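You operate a simulated robot arm through the tools that you are given. There is no shell and no other tool. Be economical: measure what you need, move in short steps, check, and stop when the job is done.

You run a simulated two-armed robot. Do the job below in one go: nothing can be reset, and whatever is moved stays where it is left.

Task
Pick up the purple tin with one hand, pass it to the other hand and put it on the top of the long bench. Open the upper cupboard door, put the purple box on the top of the long bench away on the third shelf from the top of the tall cupboard and shut the door again. Take the shortest green ribbed bead and leave it on the top of the deep bench. Take the clear jug and leave it on top of the beige slab. Open the stock table drawer, put the white cork from the inside of the stock table drawer on the top of the tool chest, then shut the drawer. The order is free. Set down upright: purple tin, purple box, clear jug.

The check looks at the end state, three seconds after you hand in, the way a careful person would. Anything else that was tipped, shoved, dropped, spilled or broken makes it a failure.

Robot
Two 7-joint arms with four-finger grippers on one trunk, on a base that drives. Base frame: it is fixed to the floor where the robot stands at the start and does not move with it; the origin is under the middle of the robot, x ahead of it, y to its left, z up. Units: mm, degrees, N and s.
The left shoulder is at the start at [40, 181, 1154], the right one opposite. With the tool pointing down near the work surface each hand reaches from about 240 to 820 mm from the robot's upright axis, wherever it stands, measured 20 degrees to its own side. Places, roughly: beige slab (13x14x5 cm) [-3300, -3800, 900]; clear jug (8x13x11 cm) [-3400, -4100, 900]; purple box (8x10x12 cm) [700, -2700, 900]; purple tin (8x8x10 cm) [700, 200, 900]; shortest green ribbed bead (4x4x2 cm) [300, -2800, 900]; stock table drawer [-3400, -2100, 700]; third shelf of the tall cupboard [-1700, -4400, 1000]; top of the deep bench [-600, -4200, 800]; top of the long bench [600, -2300, 800]; top of the tool chest (24x63 cm) [-1340, 1320, 920]; upper cupboard door [-1700, -4200, 1500]; white cork (3x3x4 cm) [-3300, -2100, 700]. Payload 3.67 kg a hand.
Tool frame (each hand has its own): the origin (TCP) lies between the finger pads and is the grasp point; the fingertips stand 28 mm ahead of it; z points along the fingers, y is the line along which they close. Largest opening 112 mm; the body of the gripper starts 73 mm behind the TCP.
Orientation is told as [roll, pitch, yaw] about the base's x, y, z axes, in that order, counted from this pose: with the fingers straight down and closing along the base's y, the tool's x points along the base's -x, its y along +y and its z along -z.

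Tools
- The arms move only by the tool send_rows. It takes "left_increments", "right_increments" or both (then of equal length, played together; a hand with none holds still); each is a list that holds one entry, the list of rows, each a list of 6 numbers: the shift along the tool's x, y, z in mm, then the turn, a rotation vector about the tool's x, y, z in degrees. In form: [[[x, y, z, wx, wy, wz], ...]]. A call has 1 to 12 rows; each row is the pose to reach, as a shift and turn from the pose commanded when the call began, along the tool's axes at that moment. "left_hand" and "right_hand" are, for a hand that has rows, the gripper command, from -1 (fully open) to 1 (shut), values between in proportion, set as the call begins (left out, the last holds). Rows are played at 5 a second. More than 50 mm and 8.6 degrees between two rows, or a gripper value outside its range, and nothing of the call is played. Where a pose cannot be reached the arm comes as near as it can. A force on the tool above 40 N (or 10 N above the force at the start of the call, whichever is more), or a blocked arm, ends the call early, and 0.2 s more pass. Each finger halts on what it meets, pressing with about 22 N; the grip force reading is that of the motor and also rises with nothing between the fingers. The clock runs only during rows and for 0.2 s after the last one: add rows that repeat a pose to give the fingers time. It gives the time, the measured TCP pose, the force on the tool (base axes), the opening and the grip force at its end, in the units of the frame above (readings bear some noise), with the torque about the TCP (base axes, N m) and any sound that the robot's microphone picked up, and new pictures: "show" is both (left out), scene, wrist or none (wrist: the cameras of the hands that moved).
- Cameras (640 x 400 px; columns grow to the right, rows downward): "scene" is now at [103.3, 32.8, 1383.8]; the picture's right is [0.40, -0.92, 0.00], its down [-0.53, -0.23, -0.82] and it looks along [0.75, 0.33, -0.58] (base axes); focal length 266 px, centre (320, 200). "left" rides on the left gripper at [60, 18, -104] in its tool frame; the picture's right is [-0.29, 0.96, 0.00], its down [-0.80, -0.24, -0.55] and it looks along [-0.53, -0.16, 0.83] (tool axes); focal length 234 px, centre (320, 200). "right" rides on the right gripper at [60, -18, -104] in its tool frame; the picture's right is [0.29, 0.96, 0.00], its down [-0.80, 0.24, -0.55] and it looks along [-0.53, 0.16, 0.83] (tool axes); focal length 234 px, centre (320, 200). There is no depth. A picture from a camera that has moved, and an enlarged one, comes with that camera's place and axes in the base frame and with its lens.
- raise_lower(by): slides the trunk up (or, below 0, down) by that many mm; the arms and the scene camera ride with it, the base frame stays. It gives what a move gives, with no picture.
- base_move(legs): drives the robot by 1 to 6 legs, each [ahead, left, turn to the left] in mm, mm and degrees, along the robot's own axes; the way and the turn of a leg run together, so that a leg with both is an arc; at most 1500 mm and 180 degrees a leg. The arms and the cameras ride along, it lands a little off, and it stops where it bumps. It gives what a move gives, and a new picture of the scene camera.
- aim_head(pan, tilt): turns the head with the scene camera to pan (to the left, within 86 degrees either way) and tilt (down, from -29 to 69), counted from straight ahead of the robot. It gives what a move gives, and a new picture of the scene camera.
- inspect(camera, box): a new picture of the part [left, top, right, bottom] of that camera's present view, enlarged. The clock stands still meanwhile.
- hand_in(): hands the job in; it is judged then, once.

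Go step by step. Nothing tells you exact positions but the pictures and the camera data: compare them with the known pose of the tool, close in by small moves and look again before you grip or let go. The budget is 217 turns and 260 pictures, counting those below and the enlarged ones. Unless the task says otherwise, let go and move clear before handing in.

The tools are called after "Request:" as name(argument=value, ...) on one line, values as JSON. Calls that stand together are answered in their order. send_rows: Moves the arms, as the interface text tells. Its arguments: {"type":"object","properties":{"left_increments":{"type":"array"},"left_hand":{"type":"number"},"right_increments":{"type":"array"},"right_hand":{"type":"number"},"show":{"type":"string","enum":["both","scene","wrist","none"]}},"required":[]} The other tools are called the same way: raise_lower (by) slides the trunk up or down; base_move (legs) drives the base; aim_head (pan, tilt) turns the head that bears the scene camera; inspect (camera, box) takes an enlarged picture of a part of a camera's view; hand_in () hands the job in.

At the start:

```text
clock: 0.0
left_tcp_pos: [458.5, 330.3, 1114.6]
left_tool_rot: [0.0, -0.1, 0.2]
left_contact_force: [-0.3, 0.6, -0.2]
left_ft_torque: [0.0, 0.0, 0.02]
left_gripper_width: 112.0
left_gripper_force: 0.0
right_tcp_pos: [504.8, -50.6, 1096.1]
right_tool_rot: [0.0, -0.1, 0.1]
right_contact_force: [0.2, -0.2, -0.5]
right_ft_torque: [0.02, 0.01, -0.01]
right_gripper_width: 111.8
right_gripper_force: 0.0
trunk travel left (down, up): [-275.0, 239.0]
robot x, y, heading: [-0.1, -4.8, 0.2]
head pan, tilt: [23.6, 35.3]
```

scene: 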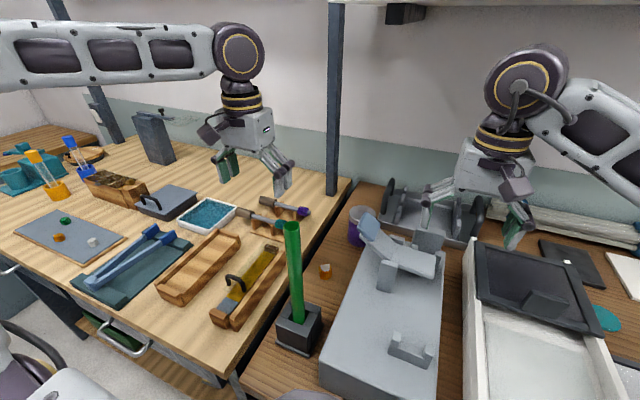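
right: 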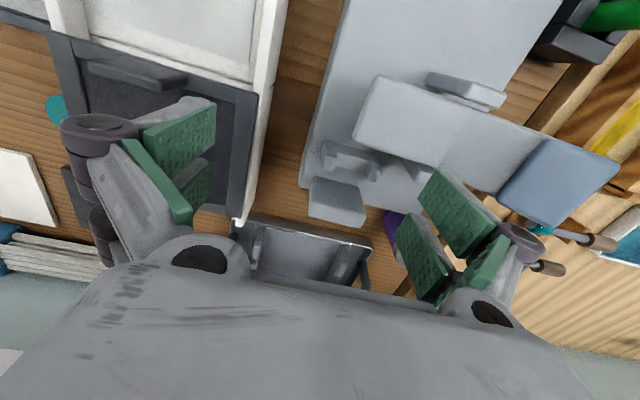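
left: 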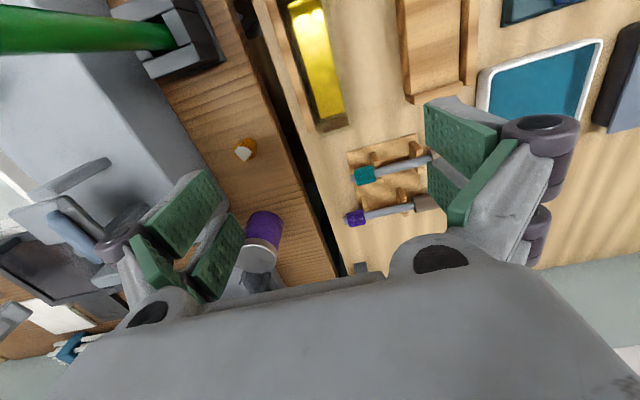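

I see the purple tin behind the grey fixture, between the two arms. I'll enlarge the pictures to measure it.

Request:
inspect(camera="scene", box=[280, 160, 480, 285])

Request:
inspect(camera="left", box=[140, 100, 380, 300])

```text
3.20 times, centred on (380, 222) of scene
camera zoom: at [103.3, 32.8, 1383.8], right [0.4, -0.92, 0.0], down [-0.53, -0.23, -0.82], along [0.75, 0.33, -0.58], focal length 852 px, centre (128, 128)
```

zoom: 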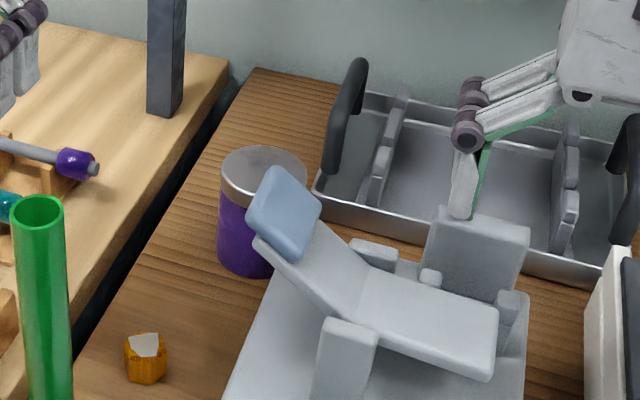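

```text
2.00 times, centred on (260, 200) of left
camera zoom: at [399.4, 346.7, 1218.3], right [0.29, 0.96, 0.0], down [0.8, -0.24, 0.56], along [0.53, -0.16, -0.83], focal length 468 px, centre (440, 200)
```

zoom: 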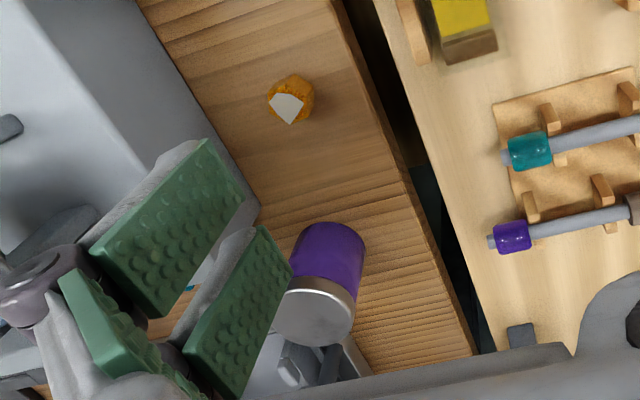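

The tin's top triangulates to about (660, 155, 940). The left hand goes above it, well clear of the fixture.

Request:
send_rows(left_increments=[[[-45, -10, 0, 0, 0, 0], [-90, -40, 0, 0, 0, 0], [-130, -75, 0, 0, 0, 0], [-165, -110, 0, 0, 0, 0], [-190, -150, 0, 0, 0, 0], [-201, -175, 0, 0, 0, 0], [-201, -175, 40, 0, 0, 0], [-201, -175, 40, 0, 0, 0]]], left_hand=-1)

```text
refused: row 2 steps farther than a row can; nothing moved
```

Request:
send_rows(left_increments=[[[-40, -10, 0, 0, 0, 0], [-80, -35, 0, 0, 0, 0], [-115, -65, 0, 0, 0, 0], [-145, -100, 0, 0, 0, 0], [-175, -135, 0, 0, 0, 0], [-201, -175, 0, 0, 0, 0], [-201, -175, 40, 0, 0, 0], [-201, -175, 40, 0, 0, 0]]], left_hand=-1)

```text
clock: 1.8
left_tcp_pos: [640.1, 172.5, 1071.4]
left_tool_rot: [-0.1, -0.2, 0.1]
left_contact_force: [0.1, 0.4, -0.3]
left_ft_torque: [0.01, 0.02, -0.04]
left_gripper_width: 112.0
left_gripper_force: 0.0
left hand out of reach, approached as far as the arm can: row 6, 7, 8
right_tcp_pos: [504.5, -51.4, 1096.0]
right_tool_rot: [0.0, 0.0, 0.0]
right_contact_force: [0.2, -0.3, -0.2]
right_ft_torque: [0.01, -0.01, -0.02]
right_gripper_width: 112.1
right_gripper_force: 0.2
trunk travel left (down, up): [-275.0, 239.0]
robot x, y, heading: [-0.6, 0.3, 0.1]
head pan, tilt: [23.6, 35.3]
camera scene: at [103.0, 33.2, 1383.8], right [0.4, -0.92, 0.0], down [-0.53, -0.23, -0.82], along [0.75, 0.33, -0.58], focal length 266 px, centre (320, 200)
camera left: at [580.0, 189.6, 1177.2], right [0.29, 0.96, 0.0], down [0.8, -0.24, 0.56], along [0.53, -0.16, -0.83], focal length 234 px, centre (320, 200)
```

scene: 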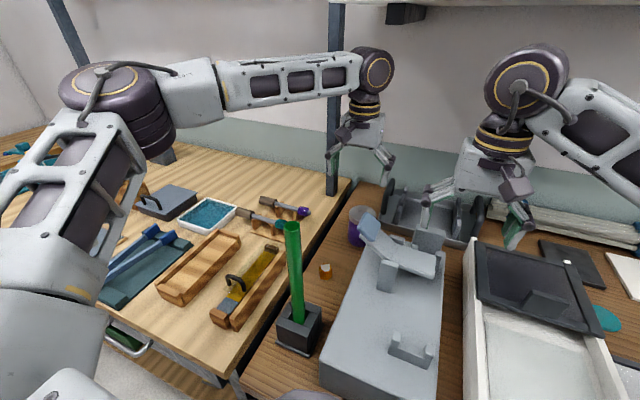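
left: 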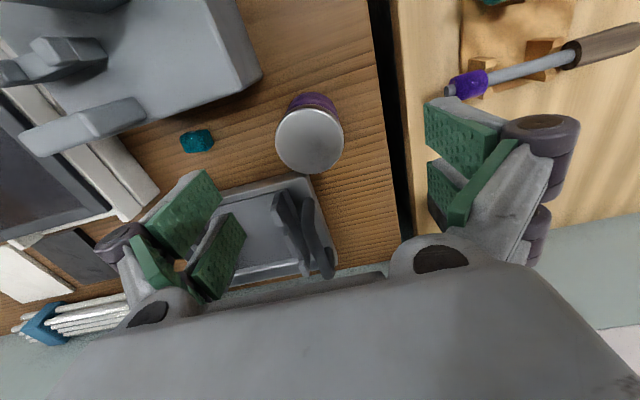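

The tin shows at about (656, 156) from above, and the arm is at its reach limit at this height. I lower the hand, where reach is longer, and re-check.

Request:
send_rows(left_increments=[[[0, 0, 30, 0, 0, 0], [0, 0, 60, 0, 0, 0], [0, 0, 60, 0, 0, 0]]], left_hand=-1, show="wrist")

```text
clock: 2.6
left_tcp_pos: [639.4, 171.7, 1014.1]
left_tool_rot: [0.0, -0.1, 0.1]
left_contact_force: [-0.2, 0.2, 0.7]
left_ft_torque: [-0.01, 0.0, 0.0]
left_gripper_width: 112.0
left_gripper_force: 0.1
right_tcp_pos: [503.4, -50.6, 1095.6]
right_tool_rot: [0.0, 0.0, 0.0]
right_contact_force: [-0.1, -0.8, -0.1]
right_ft_torque: [-0.04, -0.01, -0.04]
right_gripper_width: 112.1
right_gripper_force: 0.0
trunk travel left (down, up): [-275.0, 239.0]
robot x, y, heading: [0.6, 1.7, -0.1]
head pan, tilt: [23.6, 35.3]
camera left: at [579.9, 189.9, 1117.6], right [0.29, 0.96, 0.0], down [0.8, -0.24, 0.56], along [0.53, -0.16, -0.83], focal length 234 px, centre (320, 200)
```

left: 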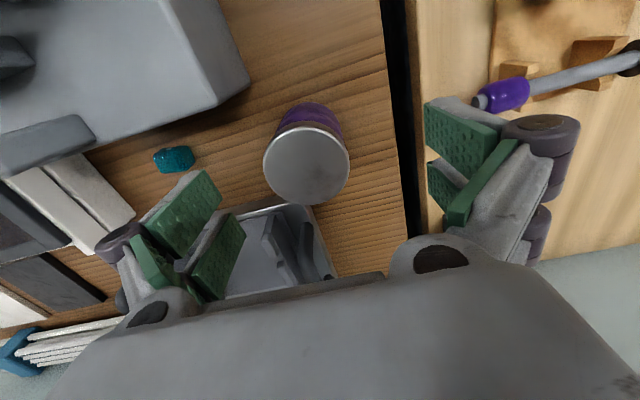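

Request:
send_rows(left_increments=[[[-17, -16, 0, 0, 0, 0], [-17, -16, 14, 0, 0, 0], [-17, -16, 14, 0, 0, 0]]], left_hand=-1, show="wrist")

Request:
inspect(camera="scene", box=[300, 110, 460, 260])

```text
clock: 3.4
left_tcp_pos: [638.9, 172.0, 1001.4]
left_tool_rot: [0.1, -0.1, 0.1]
left_contact_force: [-0.2, 0.2, 0.2]
left_ft_torque: [0.02, 0.0, -0.02]
left_gripper_width: 111.9
left_gripper_force: 0.1
left hand out of reach, approached as far as the arm can: row 1, 2, 3
right_tcp_pos: [504.8, -50.9, 1095.8]
right_tool_rot: [0.0, 0.0, 0.1]
right_contact_force: [1.0, -0.3, -0.5]
right_ft_torque: [-0.02, -0.03, 0.01]
right_gripper_width: 111.9
right_gripper_force: 0.1
trunk travel left (down, up): [-275.0, 239.0]
robot x, y, heading: [-1.1, -0.0, 0.1]
head pan, tilt: [23.6, 35.3]
camera left: at [577.7, 188.7, 1106.2], right [0.29, 0.96, 0.0], down [0.8, -0.24, 0.56], along [0.53, -0.16, -0.83], focal length 234 px, centre (320, 200)
```

left: 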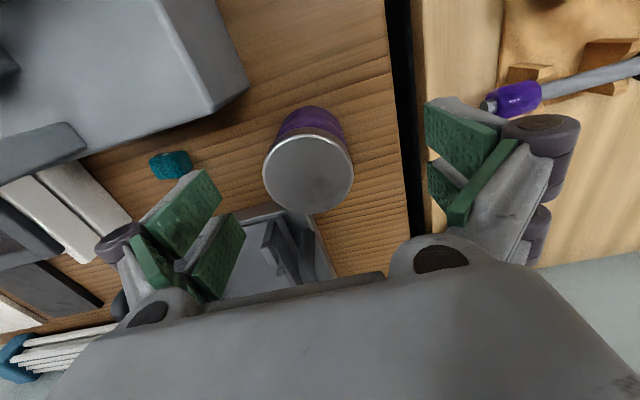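

```text
2.67 times, centred on (380, 185) of scene
camera zoom: at [103.3, 32.7, 1383.8], right [0.4, -0.92, 0.0], down [-0.53, -0.23, -0.82], along [0.75, 0.33, -0.58], focal length 710 px, centre (160, 240)
```

zoom: 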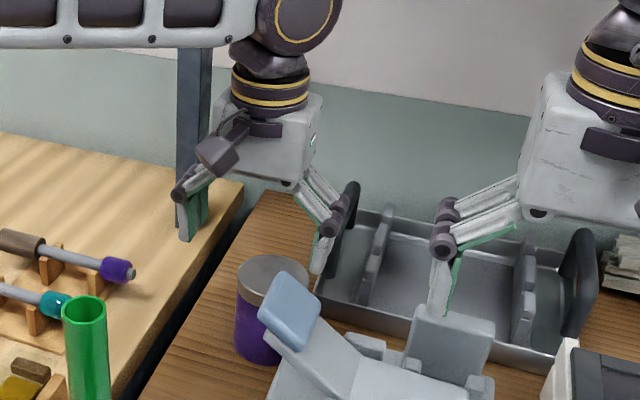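

The arm is stretched because the wrist is above the shoulder. Raising the trunk puts the wrist nearer to shoulder height, which gives more reach.

Request:
raise_lower(by=130)

Request:
send_rows(left_increments=[[[0, 0, 45, 0, 0, 0], [0, 0, 90, 0, 0, 0], [0, 0, 130, 0, 0, 0], [-17, -16, 130, 0, 0, 0], [-17, -16, 130, 0, 0, 0]]], left_hand=-1)

```text
clock: 5.0
left_tcp_pos: [634.2, 172.7, 1120.9]
left_tool_rot: [0.3, 0.7, -0.1]
left_contact_force: [0.3, -0.3, -0.7]
left_ft_torque: [0.0, 0.0, 0.0]
left_gripper_width: 112.3
left_gripper_force: 0.1
right_tcp_pos: [503.6, -50.5, 1224.2]
right_tool_rot: [-0.1, 0.0, 0.0]
right_contact_force: [-0.3, 0.7, -0.2]
right_ft_torque: [-0.03, 0.03, 0.01]
right_gripper_width: 111.8
right_gripper_force: 0.3
trunk travel left (down, up): [-405.0, 109.0]
robot x, y, heading: [2.3, -0.2, 0.1]
head pan, tilt: [23.6, 35.3]
```

```text
clock: 6.2
left_tcp_pos: [617.1, 188.7, 1019.0]
left_tool_rot: [0.0, -0.2, 0.1]
left_contact_force: [0.4, 0.4, -0.2]
left_ft_torque: [-0.01, -0.01, 0.03]
left_gripper_width: 112.2
left_gripper_force: 0.1
left hand out of reach, approached as far as the arm can: row 1, 2, 3, 4, 5
right_tcp_pos: [504.3, -51.3, 1225.1]
right_tool_rot: [0.0, 0.0, 0.0]
right_contact_force: [-0.7, 0.0, 0.1]
right_ft_torque: [0.02, 0.01, 0.0]
right_gripper_width: 112.0
right_gripper_force: 0.1
trunk travel left (down, up): [-405.0, 109.0]
robot x, y, heading: [-1.4, 1.2, 0.1]
head pan, tilt: [23.6, 35.3]
camera scene: at [103.4, 33.0, 1513.4], right [0.4, -0.92, 0.0], down [-0.53, -0.23, -0.82], along [0.75, 0.33, -0.58], focal length 266 px, centre (320, 200)
camera left: at [556.3, 206.4, 1122.7], right [0.29, 0.96, 0.0], down [0.8, -0.24, 0.56], along [0.53, -0.16, -0.83], focal length 234 px, centre (320, 200)
```

scene: 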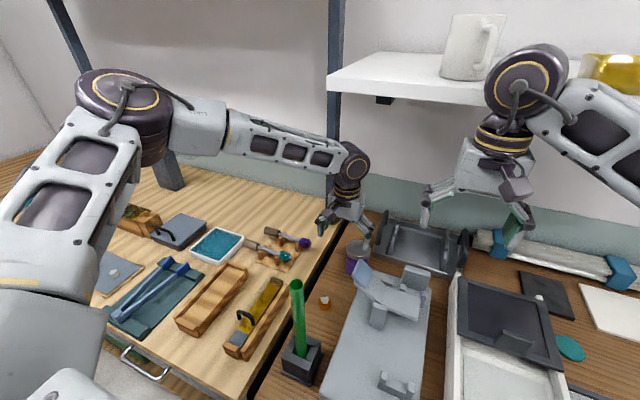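
left: 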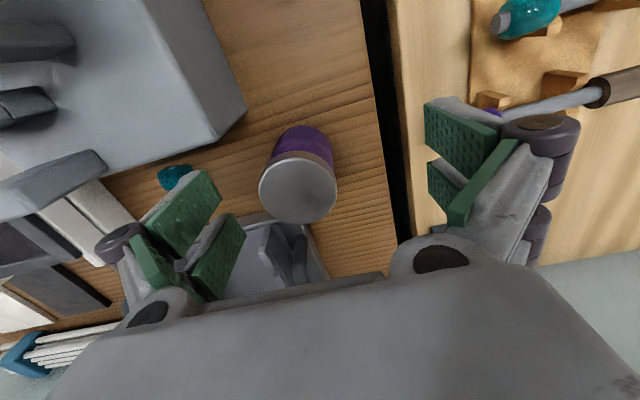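

Raising made it worse, so the limit seems tied to the hand working across toward the middle. I'll lift the hand, undo the trunk rise and shift the base right so the tin lies 20° to the left side.

Request:
send_rows(left_increments=[[[0, 0, -45, 0, 0, 0], [20, 10, -90, 0, 0, 0], [40, 20, -135, 0, 0, 0], [60, 30, -180, 0, 0, 0]]], left_hand=-1, show="none")

Request:
base_move(legs=[[0, -130, 0]])

Request:
raise_lower(by=-100)

```text
refused: row 2 steps farther than a row can; nothing moved
```

```text
clock: 7.5
left_tcp_pos: [615.9, 61.8, 1019.0]
left_tool_rot: [0.0, -0.2, 0.2]
left_contact_force: [0.1, 0.6, -0.3]
left_ft_torque: [0.0, -0.02, -0.04]
left_gripper_width: 112.1
left_gripper_force: 0.1
right_tcp_pos: [504.7, -179.3, 1225.2]
right_tool_rot: [-0.2, 0.0, 0.1]
right_contact_force: [-1.0, -0.6, 0.0]
right_ft_torque: [0.0, -0.01, -0.01]
right_gripper_width: 111.9
right_gripper_force: 0.1
trunk travel left (down, up): [-405.0, 109.0]
robot x, y, heading: [2.3, -130.9, -0.1]
head pan, tilt: [23.6, 35.3]
camera scene: at [103.4, -95.3, 1513.3], right [0.4, -0.92, 0.0], down [-0.53, -0.23, -0.82], along [0.75, 0.33, -0.58], focal length 266 px, centre (320, 200)
```

scene: 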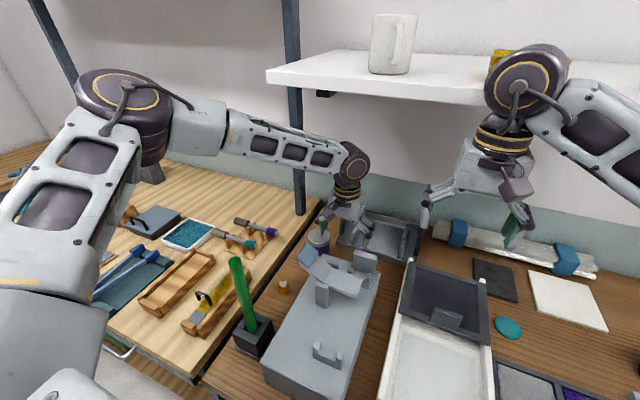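

```text
clock: 8.3
left_tcp_pos: [616.2, 59.5, 958.6]
left_tool_rot: [-0.5, -0.5, 0.2]
left_contact_force: [-1.2, -0.6, 11.4]
left_ft_torque: [-0.51, 0.28, 0.07]
left_gripper_width: 112.3
left_gripper_force: 0.0
right_tcp_pos: [502.5, -179.7, 1159.6]
right_tool_rot: [0.0, 0.0, 0.1]
right_contact_force: [-0.2, 0.4, 0.0]
right_ft_torque: [0.01, 0.01, 0.02]
right_gripper_width: 112.2
right_gripper_force: 0.0
trunk travel left (down, up): [-339.0, 174.0]
robot x, y, heading: [3.8, -127.1, -0.0]
head pan, tilt: [23.6, 35.3]
stopped: the force on the tool passed its limit at 60 N (the readings are from after the stop); the commanded pose is now the measured one
```

My batching was careless: the lift was refused and the hand was lowered onto something. I raise it straight up and look.

Request:
send_rows(left_increments=[[[0, 0, -20, 0, 0, 0], [0, 0, -60, 0, 0, 0], [0, 0, -100, 0, 0, 0], [0, 0, -140, 0, 0, 0]]], left_hand=-1)

```text
clock: 9.3
left_tcp_pos: [614.7, 60.1, 1098.2]
left_tool_rot: [-0.3, -0.3, 0.2]
left_contact_force: [-0.8, 0.5, -0.4]
left_ft_torque: [0.01, -0.03, -0.01]
left_gripper_width: 112.1
left_gripper_force: 0.0
right_tcp_pos: [503.2, -180.4, 1159.8]
right_tool_rot: [0.0, 0.0, 0.0]
right_contact_force: [-0.3, -0.2, -0.1]
right_ft_torque: [-0.01, 0.01, -0.02]
right_gripper_width: 112.1
right_gripper_force: 0.1
trunk travel left (down, up): [-339.0, 174.0]
robot x, y, heading: [0.4, -131.0, 0.0]
head pan, tilt: [23.6, 35.3]
camera scene: at [102.3, -96.9, 1447.5], right [0.4, -0.92, 0.0], down [-0.53, -0.23, -0.82], along [0.75, 0.33, -0.58], focal length 266 px, centre (320, 200)
camera left: at [554.9, 77.5, 1202.9], right [0.29, 0.96, 0.0], down [0.79, -0.24, 0.56], along [0.54, -0.16, -0.83], focal length 234 px, centre (320, 200)
```

scene: 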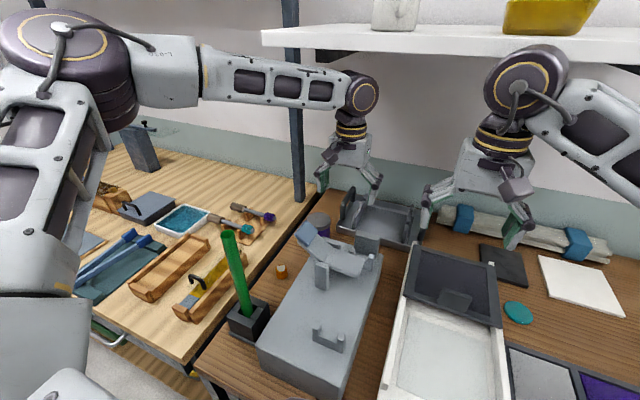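
left: 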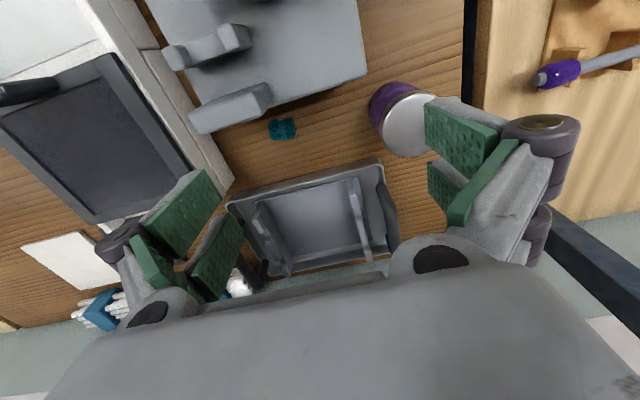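

Nothing has visibly moved; the tin is still near (657, 150). Now I move the hand left over it at safe height.

Request:
send_rows(left_increments=[[[-15, 40, 0, 0, 0, 0], [-30, 80, 0, 0, 0, 0], [-42, 93, 0, 0, 0, 0], [-42, 93, 40, 0, 0, 0], [-42, 93, 75, 0, 0, 0], [-42, 93, 75, 0, 0, 0]]], left_hand=-1)

```text
clock: 10.8
left_tcp_pos: [656.1, 151.7, 1021.0]
left_tool_rot: [-0.2, -0.3, 0.2]
left_contact_force: [0.3, -0.7, 0.4]
left_ft_torque: [-0.02, -0.01, 0.02]
left_gripper_width: 111.9
left_gripper_force: 0.1
right_tcp_pos: [504.0, -180.2, 1158.5]
right_tool_rot: [-0.1, 0.0, 0.1]
right_contact_force: [-0.2, -0.4, -0.1]
right_ft_torque: [0.01, -0.01, -0.04]
right_gripper_width: 111.8
right_gripper_force: 0.0
trunk travel left (down, up): [-339.0, 174.0]
robot x, y, heading: [-0.2, -128.7, -0.0]
head pan, tilt: [23.6, 35.3]
camera scene: at [103.0, -97.0, 1447.5], right [0.4, -0.92, 0.0], down [-0.53, -0.23, -0.82], along [0.75, 0.33, -0.58], focal length 266 px, centre (320, 200)
camera left: at [595.8, 169.8, 1125.9], right [0.28, 0.96, 0.0], down [0.79, -0.23, 0.56], along [0.54, -0.16, -0.83], focal length 234 px, centre (320, 200)
```

scene: 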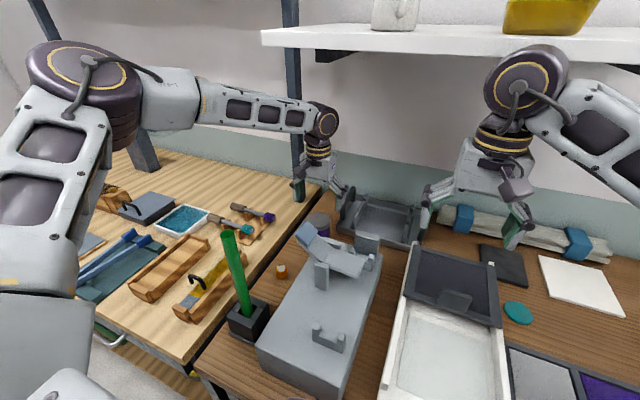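
left: 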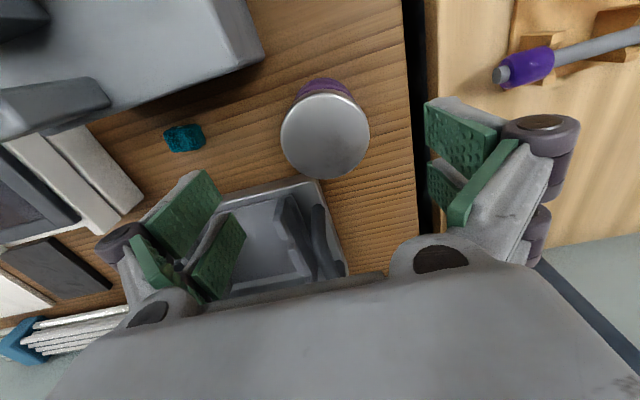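

Tin is centred under the hand at about (656, 156). I descend to z≈922, then check.

Request:
send_rows(left_increments=[[[0, 3, 40, 0, 0, 0], [0, 3, 75, 0, 0, 0], [0, 3, 98, 0, 0, 0], [0, 3, 98, 0, 0, 0]]], left_hand=-1)

```text
clock: 11.8
left_tcp_pos: [659.8, 155.2, 924.5]
left_tool_rot: [-0.3, -0.3, 0.2]
left_contact_force: [0.2, -0.2, 0.2]
left_ft_torque: [-0.01, -0.02, 0.01]
left_gripper_width: 112.1
left_gripper_force: 0.0
right_tcp_pos: [505.0, -179.3, 1158.6]
right_tool_rot: [0.0, 0.2, 0.0]
right_contact_force: [-0.1, 0.4, 0.5]
right_ft_torque: [-0.01, -0.01, 0.0]
right_gripper_width: 112.0
right_gripper_force: 0.1
trunk travel left (down, up): [-339.0, 174.0]
robot x, y, heading: [-1.6, -129.4, 0.1]
head pan, tilt: [23.6, 35.3]
camera scene: at [103.3, -96.5, 1447.4], right [0.4, -0.92, 0.0], down [-0.53, -0.23, -0.82], along [0.75, 0.33, -0.58], focal length 266 px, centre (320, 200)
camera left: at [598.2, 173.3, 1028.3], right [0.28, 0.96, 0.0], down [0.8, -0.23, 0.56], along [0.54, -0.16, -0.83], focal length 234 px, centre (320, 200)
```

scene: 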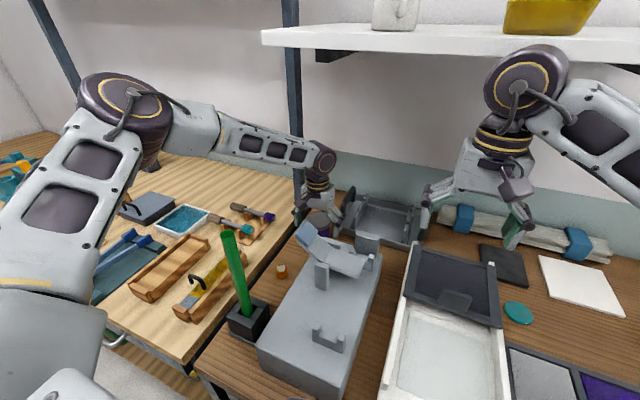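
left: 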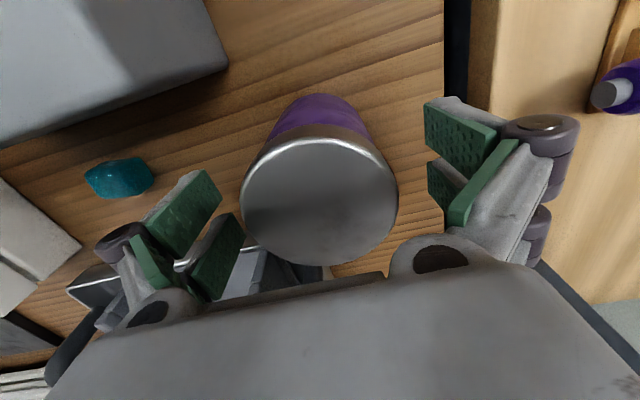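

Tin top is about z 928, so I go 17 mm lower and close.

Request:
send_rows(left_increments=[[[0, 0, 17, 0, 0, 0], [0, 0, 17, 0, 0, 0]]], left_hand=-1, show="none")

Request:
send_rows(left_increments=[[[0, 0, 0, 0, 0, 0], [0, 0, 0, 0, 0, 0], [0, 0, 0, 0, 0, 0], [0, 0, 0, 0, 0, 0]]], left_hand=1, show="wrist")

```text
clock: 12.3
left_tcp_pos: [655.7, 156.9, 909.9]
left_tool_rot: [-0.4, -0.4, 0.3]
left_contact_force: [0.5, -0.8, 0.1]
left_ft_torque: [0.02, 0.03, 0.0]
left_gripper_width: 111.9
left_gripper_force: 0.0
left hand out of reach, approached as far as the arm can: row 1, 2
right_tcp_pos: [504.2, -180.5, 1159.0]
right_tool_rot: [0.0, 0.0, 0.1]
right_contact_force: [-0.4, -0.2, 0.3]
right_ft_torque: [-0.05, 0.01, -0.02]
right_gripper_width: 112.1
right_gripper_force: 0.0
trunk travel left (down, up): [-339.0, 174.0]
robot x, y, heading: [2.7, -130.1, 0.1]
head pan, tilt: [23.6, 35.3]
```

```text
clock: 13.3
left_tcp_pos: [655.4, 156.9, 909.1]
left_tool_rot: [-0.3, -0.5, 0.2]
left_contact_force: [0.4, -0.3, 0.1]
left_ft_torque: [-0.18, -0.04, -0.01]
left_gripper_width: 70.7
left_gripper_force: 22.1
right_tcp_pos: [504.9, -180.3, 1158.6]
right_tool_rot: [0.0, 0.1, 0.1]
right_contact_force: [0.8, 1.0, -0.7]
right_ft_torque: [0.02, 0.0, 0.0]
right_gripper_width: 112.2
right_gripper_force: 0.0
trunk travel left (down, up): [-339.0, 174.0]
robot x, y, heading: [3.6, -128.1, -0.0]
head pan, tilt: [23.6, 35.3]
camera left: at [594.5, 174.7, 1013.6], right [0.28, 0.96, 0.0], down [0.79, -0.23, 0.56], along [0.54, -0.16, -0.83], focal length 234 px, centre (320, 200)
```

left: 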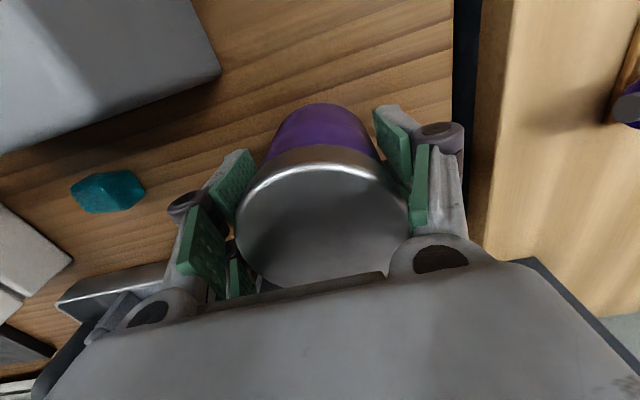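

Gripped at 71 mm with 22 N. Lift straight up and check that it holds.

Request:
send_rows(left_increments=[[[0, 0, -15, 0, 0, 0], [0, 0, -50, 0, 0, 0], [0, 0, -90, 0, 0, 0], [0, 0, -130, 0, 0, 0], [0, 0, -170, 0, 0, 0], [0, 0, -210, 0, 0, 0], [0, 0, -240, 0, 0, 0]]])

```text
clock: 15.2
left_tcp_pos: [642.4, 161.6, 1119.5]
left_tool_rot: [0.6, 2.9, -0.1]
left_contact_force: [-0.1, -0.5, -1.9]
left_ft_torque: [0.02, 0.03, 0.0]
left_gripper_width: 70.2
left_gripper_force: 22.5
right_tcp_pos: [502.7, -177.7, 1159.9]
right_tool_rot: [0.0, 0.2, 0.3]
right_contact_force: [-0.4, -0.4, 1.4]
right_ft_torque: [-0.01, 0.01, 0.02]
right_gripper_width: 112.1
right_gripper_force: 0.1
trunk travel left (down, up): [-339.0, 174.0]
robot x, y, heading: [0.0, -130.7, 0.5]
head pan, tilt: [23.6, 35.3]
stopped in row 7 (left hand): the arm was blocked; the commanded pose is now the measured one
camera scene: at [102.2, -94.9, 1448.4], right [0.4, -0.92, 0.0], down [-0.53, -0.23, -0.82], along [0.75, 0.33, -0.58], focal length 266 px, centre (320, 200)
camera left: at [587.0, 178.1, 1227.0], right [0.29, 0.96, 0.0], down [0.82, -0.25, 0.51], along [0.49, -0.15, -0.86], focal length 234 px, centre (320, 200)
```

scene: 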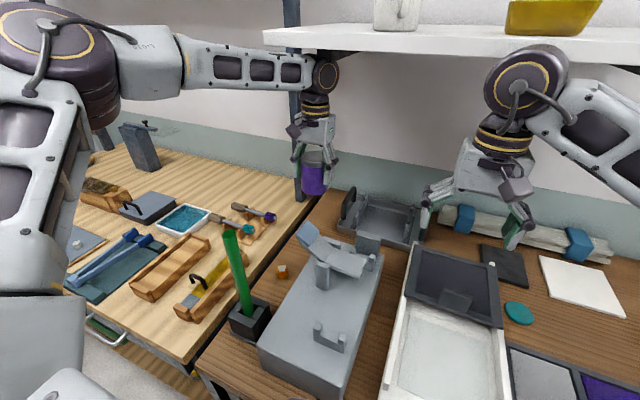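
left: 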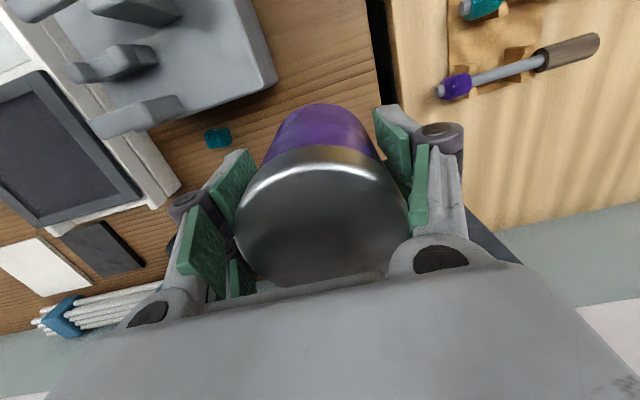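

The tin is held, but the wrist met the shelf above. I lower a little and draw the hand back toward me, keeping left of the fixture and in front of the tall green tube.

Request:
send_rows(left_increments=[[[0, 0, 25, 0, -1.5, 0], [30, 10, 28, 0, -2.9, 0], [70, 20, 30, 0, -2.9, 0], [110, 30, 32, 0, -2.9, 0], [150, 35, 32, 0, -2.9, 0], [150, 35, 32, 0, -2.9, 0]]])

Request:
inspect(camera="scene", box=[240, 0, 640, 250])

```text
clock: 16.6
left_tcp_pos: [493.4, 194.6, 1097.2]
left_tool_rot: [0.7, -0.4, -0.4]
left_contact_force: [-0.1, 0.2, -2.9]
left_ft_torque: [0.03, 0.03, 0.0]
left_gripper_width: 70.4
left_gripper_force: 22.3
right_tcp_pos: [503.6, -181.2, 1158.9]
right_tool_rot: [-0.1, 0.1, 0.2]
right_contact_force: [0.0, 0.2, 0.0]
right_ft_torque: [0.04, 0.01, 0.03]
right_gripper_width: 112.0
right_gripper_force: 0.1
trunk travel left (down, up): [-339.0, 174.0]
robot x, y, heading: [2.2, -130.1, 0.1]
head pan, tilt: [23.6, 35.3]
camera scene: at [103.3, -97.6, 1447.3], right [0.4, -0.92, 0.0], down [-0.53, -0.23, -0.82], along [0.75, 0.33, -0.58], focal length 266 px, centre (320, 200)
camera left: at [432.1, 211.0, 1201.9], right [0.29, 0.96, 0.01], down [0.79, -0.25, 0.56], along [0.54, -0.15, -0.83], focal length 234 px, centre (320, 200)
```

scene: 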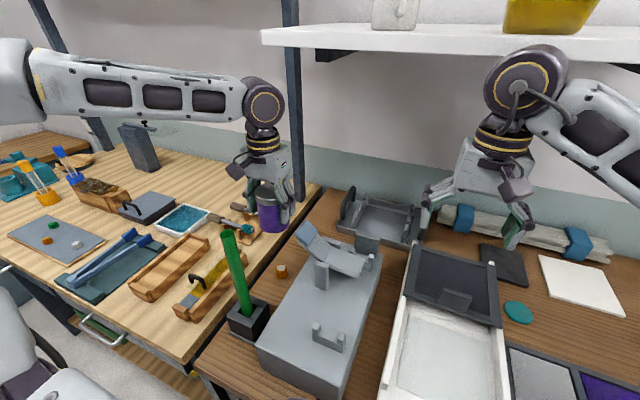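
left: 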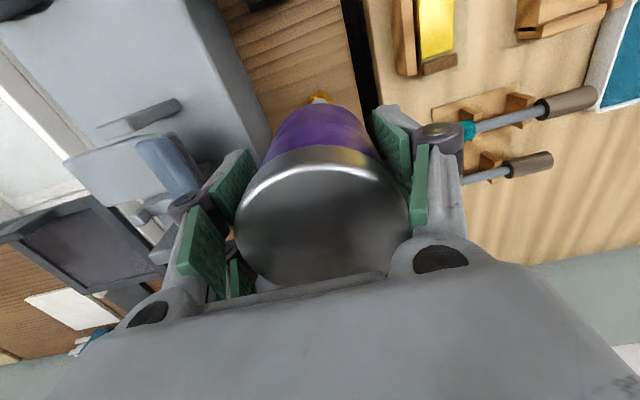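

```text
1.60 times, centred on (440, 125) of scene
camera zoom: at [103.3, -97.6, 1447.3], right [0.4, -0.92, 0.0], down [-0.53, -0.23, -0.82], along [0.75, 0.33, -0.58], focal length 426 px, centre (128, 320)
```

zoom: 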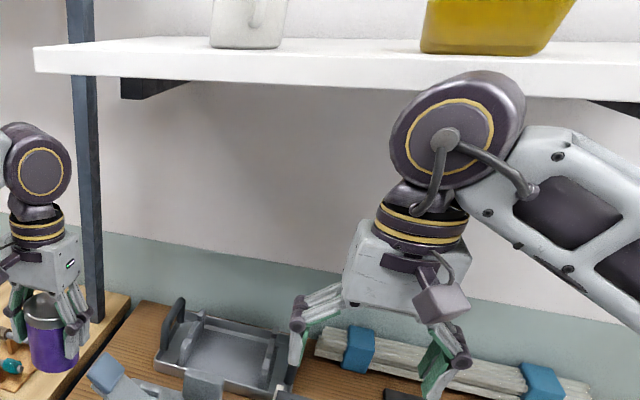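

Both things on the shelf are undisturbed. I swing the tin left of the green tube so that I can back the base out safely.

Request:
send_rows(left_increments=[[[0, 45, 0, 0, 0, 0], [0, 90, 0, 0, 0, 0], [0, 130, 0, 0, 0, 0], [0, 130, 0, 0, 0, 0]]], show="none")

```text
clock: 17.6
left_tcp_pos: [493.4, 324.7, 1100.3]
left_tool_rot: [0.5, -0.5, -0.3]
left_contact_force: [-0.4, -0.5, -2.8]
left_ft_torque: [0.01, 0.03, 0.0]
left_gripper_width: 70.2
left_gripper_force: 21.7
right_tcp_pos: [503.0, -180.0, 1158.6]
right_tool_rot: [0.0, 0.2, 0.2]
right_contact_force: [-0.2, 0.8, 0.6]
right_ft_torque: [0.01, 0.01, -0.01]
right_gripper_width: 112.2
right_gripper_force: 0.1
trunk travel left (down, up): [-339.0, 174.0]
robot x, y, heading: [-1.5, -131.1, 0.3]
head pan, tilt: [23.6, 35.3]
```

Request:
base_move(legs=[[-500, 0, 0]])

Request:
aim_head(pan=-70, tilt=30)

```text
clock: 20.6
left_tcp_pos: [-9.6, 323.1, 1098.8]
left_tool_rot: [0.6, -0.5, -0.2]
left_contact_force: [1.1, -0.3, -2.2]
left_ft_torque: [0.01, 0.0, 0.0]
left_gripper_width: 70.2
left_gripper_force: 21.7
right_tcp_pos: [-1.2, -180.1, 1159.0]
right_tool_rot: [-0.1, 0.1, 0.3]
right_contact_force: [0.7, 0.0, -0.2]
right_ft_torque: [-0.01, -0.03, 0.05]
right_gripper_width: 112.4
right_gripper_force: 0.1
trunk travel left (down, up): [-339.0, 174.0]
robot x, y, heading: [-502.1, -131.2, 0.4]
head pan, tilt: [23.6, 35.3]
camera scene: at [-401.0, -97.9, 1447.4], right [0.4, -0.92, 0.0], down [-0.53, -0.23, -0.82], along [0.75, 0.33, -0.58], focal length 266 px, centre (320, 200)
```

scene: 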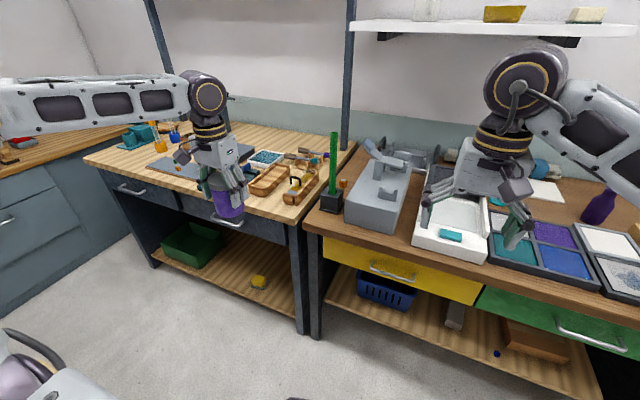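

```text
clock: 22.3
left_tcp_pos: [-10.1, 324.0, 1099.7]
left_tool_rot: [0.6, -0.5, -0.3]
left_contact_force: [0.1, 0.4, -2.9]
left_ft_torque: [0.0, -0.01, 0.01]
left_gripper_width: 70.1
left_gripper_force: 21.6
right_tcp_pos: [0.9, -181.9, 1159.6]
right_tool_rot: [0.0, 0.0, 0.3]
right_contact_force: [-1.0, -1.0, -1.0]
right_ft_torque: [0.0, -0.02, 0.01]
right_gripper_width: 112.1
right_gripper_force: 0.2
trunk travel left (down, up): [-339.0, 174.0]
robot x, y, heading: [-504.0, -126.0, 0.0]
head pan, tilt: [-70.0, 30.0]
camera scene: at [-450.6, -218.2, 1455.6], right [-0.94, -0.34, 0.0], down [-0.17, 0.47, -0.87], along [0.3, -0.81, -0.5], focal length 266 px, centre (320, 200)
```

scene: 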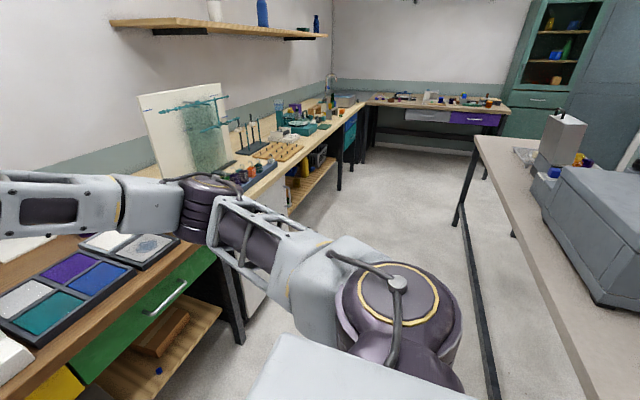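

The tin is safely out over the aisle. Now the handover setup: left brings the tin to the middle, while the right hand turns its closing line along x.

Request:
send_rows(left_increments=[[[6, -28, -5, 0, 0, 0], [12, -56, -9, 0, 0, 0], [18, -84, -14, 0, 0, 0], [24, -112, -18, 0, 0, 0], [30, -140, -23, 0, 0, 0], [36, -168, -28, 0, 0, 0], [42, -196, -32, 0, 0, 0], [48, -224, -37, 0, 0, 0], [54, -252, -41, 0, 0, 0], [60, -280, -46, 0, 0, 0], [64, -304, -50, 0, 0, 0], [64, -304, -50, 0, 0, 0]]], right_increments=[[[7, -5, 0, 0, 0, 8.2], [14, -10, 0, 0, 0, 16.4], [21, -15, 0, 0, 0, 24.6], [28, -20, 0, 0, 0, 32.8], [35, -25, 0, 0, 0, 41], [42, -30, 0, 0, 0, 49.2], [49, -35, 0, 0, 0, 57.4], [56, -40, 0, 0, 0, 65.6], [63, -40, 0, 0, 0, 73.8], [70, -40, 0, 0, 0, 82], [75, -40, 0, 0, 0, 90], [75, -40, 0, 0, 0, 90]]], right_hand=-1, show="none")

Request:
aim_head(pan=0, tilt=35)

```text
clock: 24.9
left_tcp_pos: [-75.1, 20.6, 1146.5]
left_tool_rot: [0.6, -0.5, -0.3]
left_contact_force: [0.2, 0.1, -2.5]
left_ft_torque: [0.02, 0.0, 0.0]
left_gripper_width: 70.2
left_gripper_force: 22.1
right_tcp_pos: [-74.8, -221.0, 1159.1]
right_tool_rot: [0.0, 0.0, -89.9]
right_contact_force: [-0.7, 0.0, 0.3]
right_ft_torque: [0.01, 0.03, -0.04]
right_gripper_width: 112.0
right_gripper_force: 0.0
trunk travel left (down, up): [-339.0, 174.0]
robot x, y, heading: [-505.4, -131.8, 0.3]
head pan, tilt: [-70.0, 30.0]
```

```text
clock: 26.3
left_tcp_pos: [-75.9, 19.3, 1147.3]
left_tool_rot: [0.6, -0.5, -0.4]
left_contact_force: [0.2, 0.0, -3.0]
left_ft_torque: [0.0, 0.01, 0.0]
left_gripper_width: 70.4
left_gripper_force: 21.1
right_tcp_pos: [-75.6, -221.7, 1158.6]
right_tool_rot: [-0.2, 0.0, -89.9]
right_contact_force: [0.4, 0.0, -0.5]
right_ft_torque: [0.01, 0.05, 0.02]
right_gripper_width: 112.1
right_gripper_force: 0.1
trunk travel left (down, up): [-339.0, 174.0]
robot x, y, heading: [-507.6, -128.6, 0.1]
head pan, tilt: [0.0, 35.0]
camera scene: at [-393.7, -133.6, 1447.8], right [0.0, -1.0, 0.0], down [-0.57, 0.0, -0.82], along [0.82, 0.0, -0.57], focal length 266 px, centre (320, 200)
```

scene: 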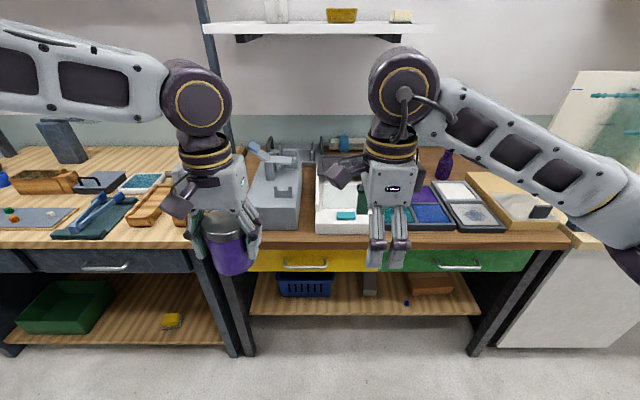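

Both hands are in place. I tilt the right hand 60° so its fingers point left and 30° down, and lower it to the tin's lower half.

Request:
send_rows(right_increments=[[[0, 0, 7, 0, 7.5, 0], [0, 0, 14, 0, 15, 0], [0, 0, 21, 0, 22.5, 0], [0, 0, 28, 0, 30, 0], [0, 0, 35, 0, 37.5, 0], [0, 0, 42, 0, 45, 0], [0, 0, 50, 0, 52.5, 0], [0, 0, 57, 0, 60, 0], [0, 0, 57, 0, 60, 0]]], right_hand=-1)

```text
clock: 28.3
left_tcp_pos: [-76.6, 19.7, 1146.4]
left_tool_rot: [0.7, -0.5, -0.2]
left_contact_force: [0.1, 0.1, -2.7]
left_ft_torque: [-0.01, 0.04, 0.03]
left_gripper_width: 70.5
left_gripper_force: 22.3
right_tcp_pos: [-74.8, -221.2, 1102.4]
right_tool_rot: [-0.1, 60.0, -89.9]
right_contact_force: [-0.4, 0.3, 1.0]
right_ft_torque: [-0.01, 0.02, 0.02]
right_gripper_width: 111.8
right_gripper_force: 0.1
trunk travel left (down, up): [-339.0, 174.0]
robot x, y, heading: [-504.2, -131.8, -0.0]
head pan, tilt: [0.0, 35.0]
camera scene: at [-393.6, -133.0, 1447.8], right [0.0, -1.0, 0.0], down [-0.57, 0.0, -0.82], along [0.82, 0.0, -0.57], focal length 266 px, centre (320, 200)
camera right: at [-94.4, -280.4, 1206.0], right [0.96, 0.15, 0.25], down [0.24, -0.88, -0.41], along [0.16, 0.46, -0.88], focal length 234 px, centre (320, 200)
```

scene: 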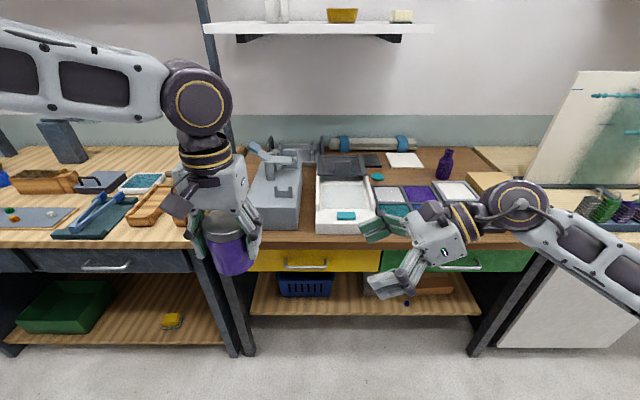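
right: 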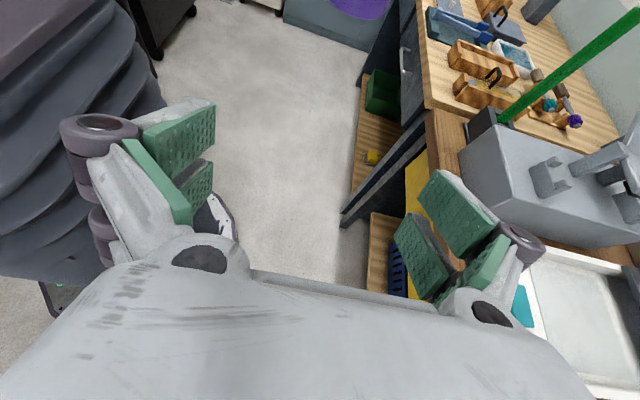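

The scene shows both hands clear. Coming straight from the side would crowd the left finger and the camera housing, so I'll bring the right hand in on a 45° diagonal and push the tin 76 mm forward.

Request:
send_rows(left_increments=[[[-12, 0, 0, 0, 0, 0], [-24, 0, 0, 0, 0, 0], [-36, 0, 0, 0, 0, 0], [-48, 0, 0, 0, 0, 0], [-60, 0, 0, 0, 0, 0], [-70, 0, 0, 0, 0, 0], [-76, 0, 0, 0, 0, 0], [-76, 0, 0, 0, 0, 0]]], right_increments=[[[0, 0, 0, -5.6, 0, 3.2], [11, -4, 21, -11.1, 0, 6.4], [22, -8, 41, -16.7, 0, 9.6], [33, -12, 62, -22.3, 0, 12.9], [45, -17, 83, -27.9, 0, 16.1], [56, -21, 104, -33.4, 0, 19.3], [67, -25, 124, -39, 0, 22.5], [67, -25, 124, -39, 0, 22.5]]], right_hand=-1)

```text
clock: 30.1
left_tcp_pos: [1.0, 17.7, 1147.0]
left_tool_rot: [0.7, -0.5, -0.3]
left_contact_force: [-0.4, 0.8, -3.1]
left_ft_torque: [0.02, 0.01, 0.02]
left_gripper_width: 70.0
left_gripper_force: 22.1
right_tcp_pos: [-90.0, -74.2, 1098.2]
right_tool_rot: [-0.2, 59.9, -135.1]
right_contact_force: [-0.2, -0.3, 0.1]
right_ft_torque: [0.03, 0.02, 0.0]
right_gripper_width: 111.9
right_gripper_force: 0.0
right hand out of reach, approached as far as the arm can: row 5, 6, 7, 8
trunk travel left (down, up): [-339.0, 174.0]
robot x, y, heading: [-505.8, -134.6, 0.2]
head pan, tilt: [0.0, 35.0]
camera scene: at [-393.7, -134.4, 1447.8], right [0.0, -1.0, 0.0], down [-0.57, 0.0, -0.82], along [0.82, 0.0, -0.57], focal length 266 px, centre (320, 200)
camera right: at [-147.0, -102.0, 1201.3], right [0.78, -0.57, 0.25], down [-0.45, -0.79, -0.41], along [0.43, 0.21, -0.88], focal length 234 px, centre (320, 200)
camera left: at [-60.5, 34.5, 1251.3], right [0.29, 0.96, 0.01], down [0.79, -0.25, 0.56], along [0.54, -0.15, -0.83], focal length 234 px, centre (320, 200)
```

scene: 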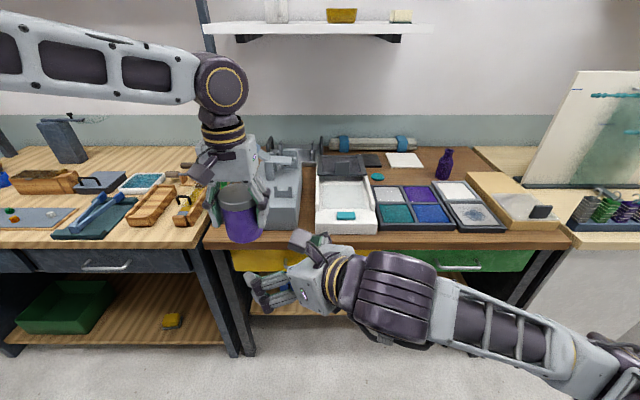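
right: 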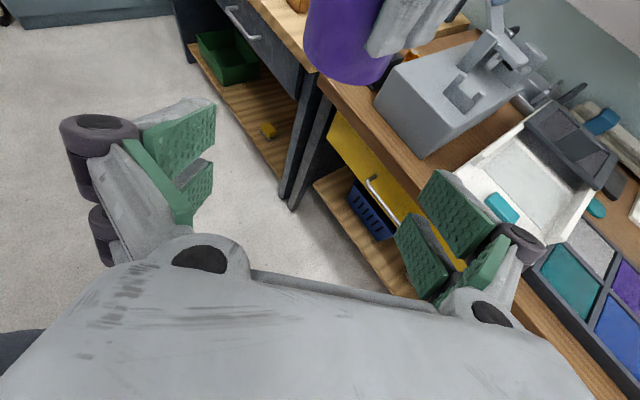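
left: 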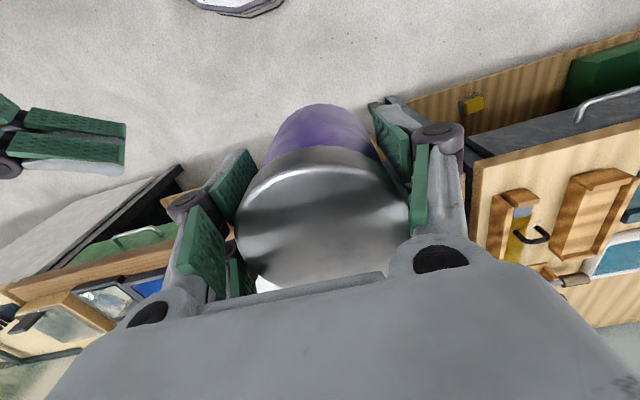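

The right arm is near a limit there, so I'll keep it still and carry the tin into it along the diagonal, first most of the way.

Request:
send_rows(left_increments=[[[10, -10, 3, 0, 0, 0], [20, -20, 3, 0, 0, 0], [30, -31, 3, 0, 0, 0], [42, -43, 3, 0, 0, 0], [52, -53, 3, 0, 0, 0], [52, -53, 3, 0, 0, 0]]])

```text
clock: 31.5
left_tcp_pos: [-51.4, -33.4, 1142.8]
left_tool_rot: [0.6, -0.5, -0.3]
left_contact_force: [-1.0, 0.0, -2.4]
left_ft_torque: [0.03, 0.01, 0.0]
left_gripper_width: 70.3
left_gripper_force: 22.4
right_tcp_pos: [-90.9, -72.7, 1096.8]
right_tool_rot: [-0.2, 59.9, -134.9]
right_contact_force: [-0.6, 0.3, -0.2]
right_ft_torque: [0.0, 0.01, 0.02]
right_gripper_width: 111.9
right_gripper_force: 0.0
trunk travel left (down, up): [-339.0, 174.0]
robot x, y, heading: [-503.1, -129.3, 0.1]
head pan, tilt: [0.0, 35.0]
camera scene: at [-393.6, -133.1, 1447.8], right [0.0, -1.0, 0.0], down [-0.57, 0.0, -0.82], along [0.82, 0.0, -0.57], focal length 266 px, centre (320, 200)
camera left: at [-112.8, -17.4, 1247.2], right [0.29, 0.96, 0.01], down [0.79, -0.25, 0.56], along [0.54, -0.15, -0.83], focal length 234 px, centre (320, 200)
```

scene: 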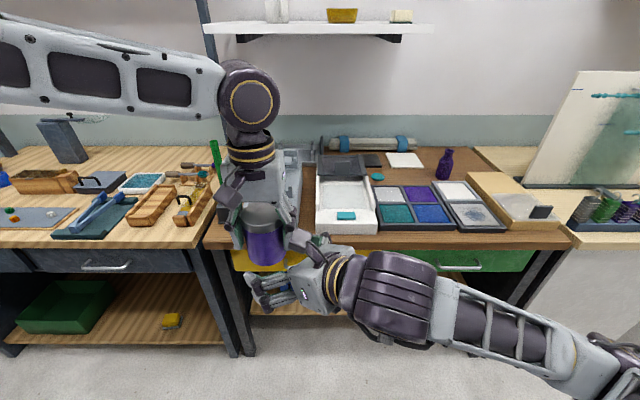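
left: 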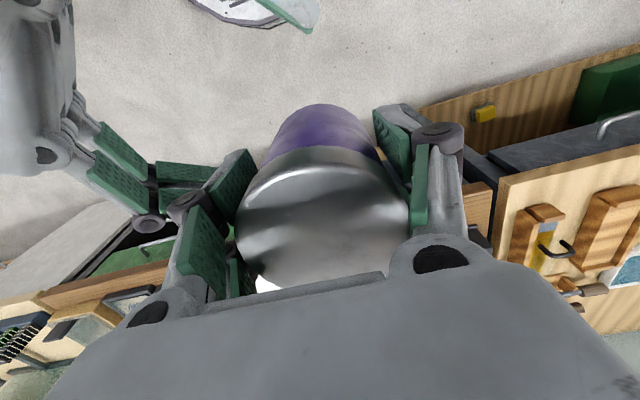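

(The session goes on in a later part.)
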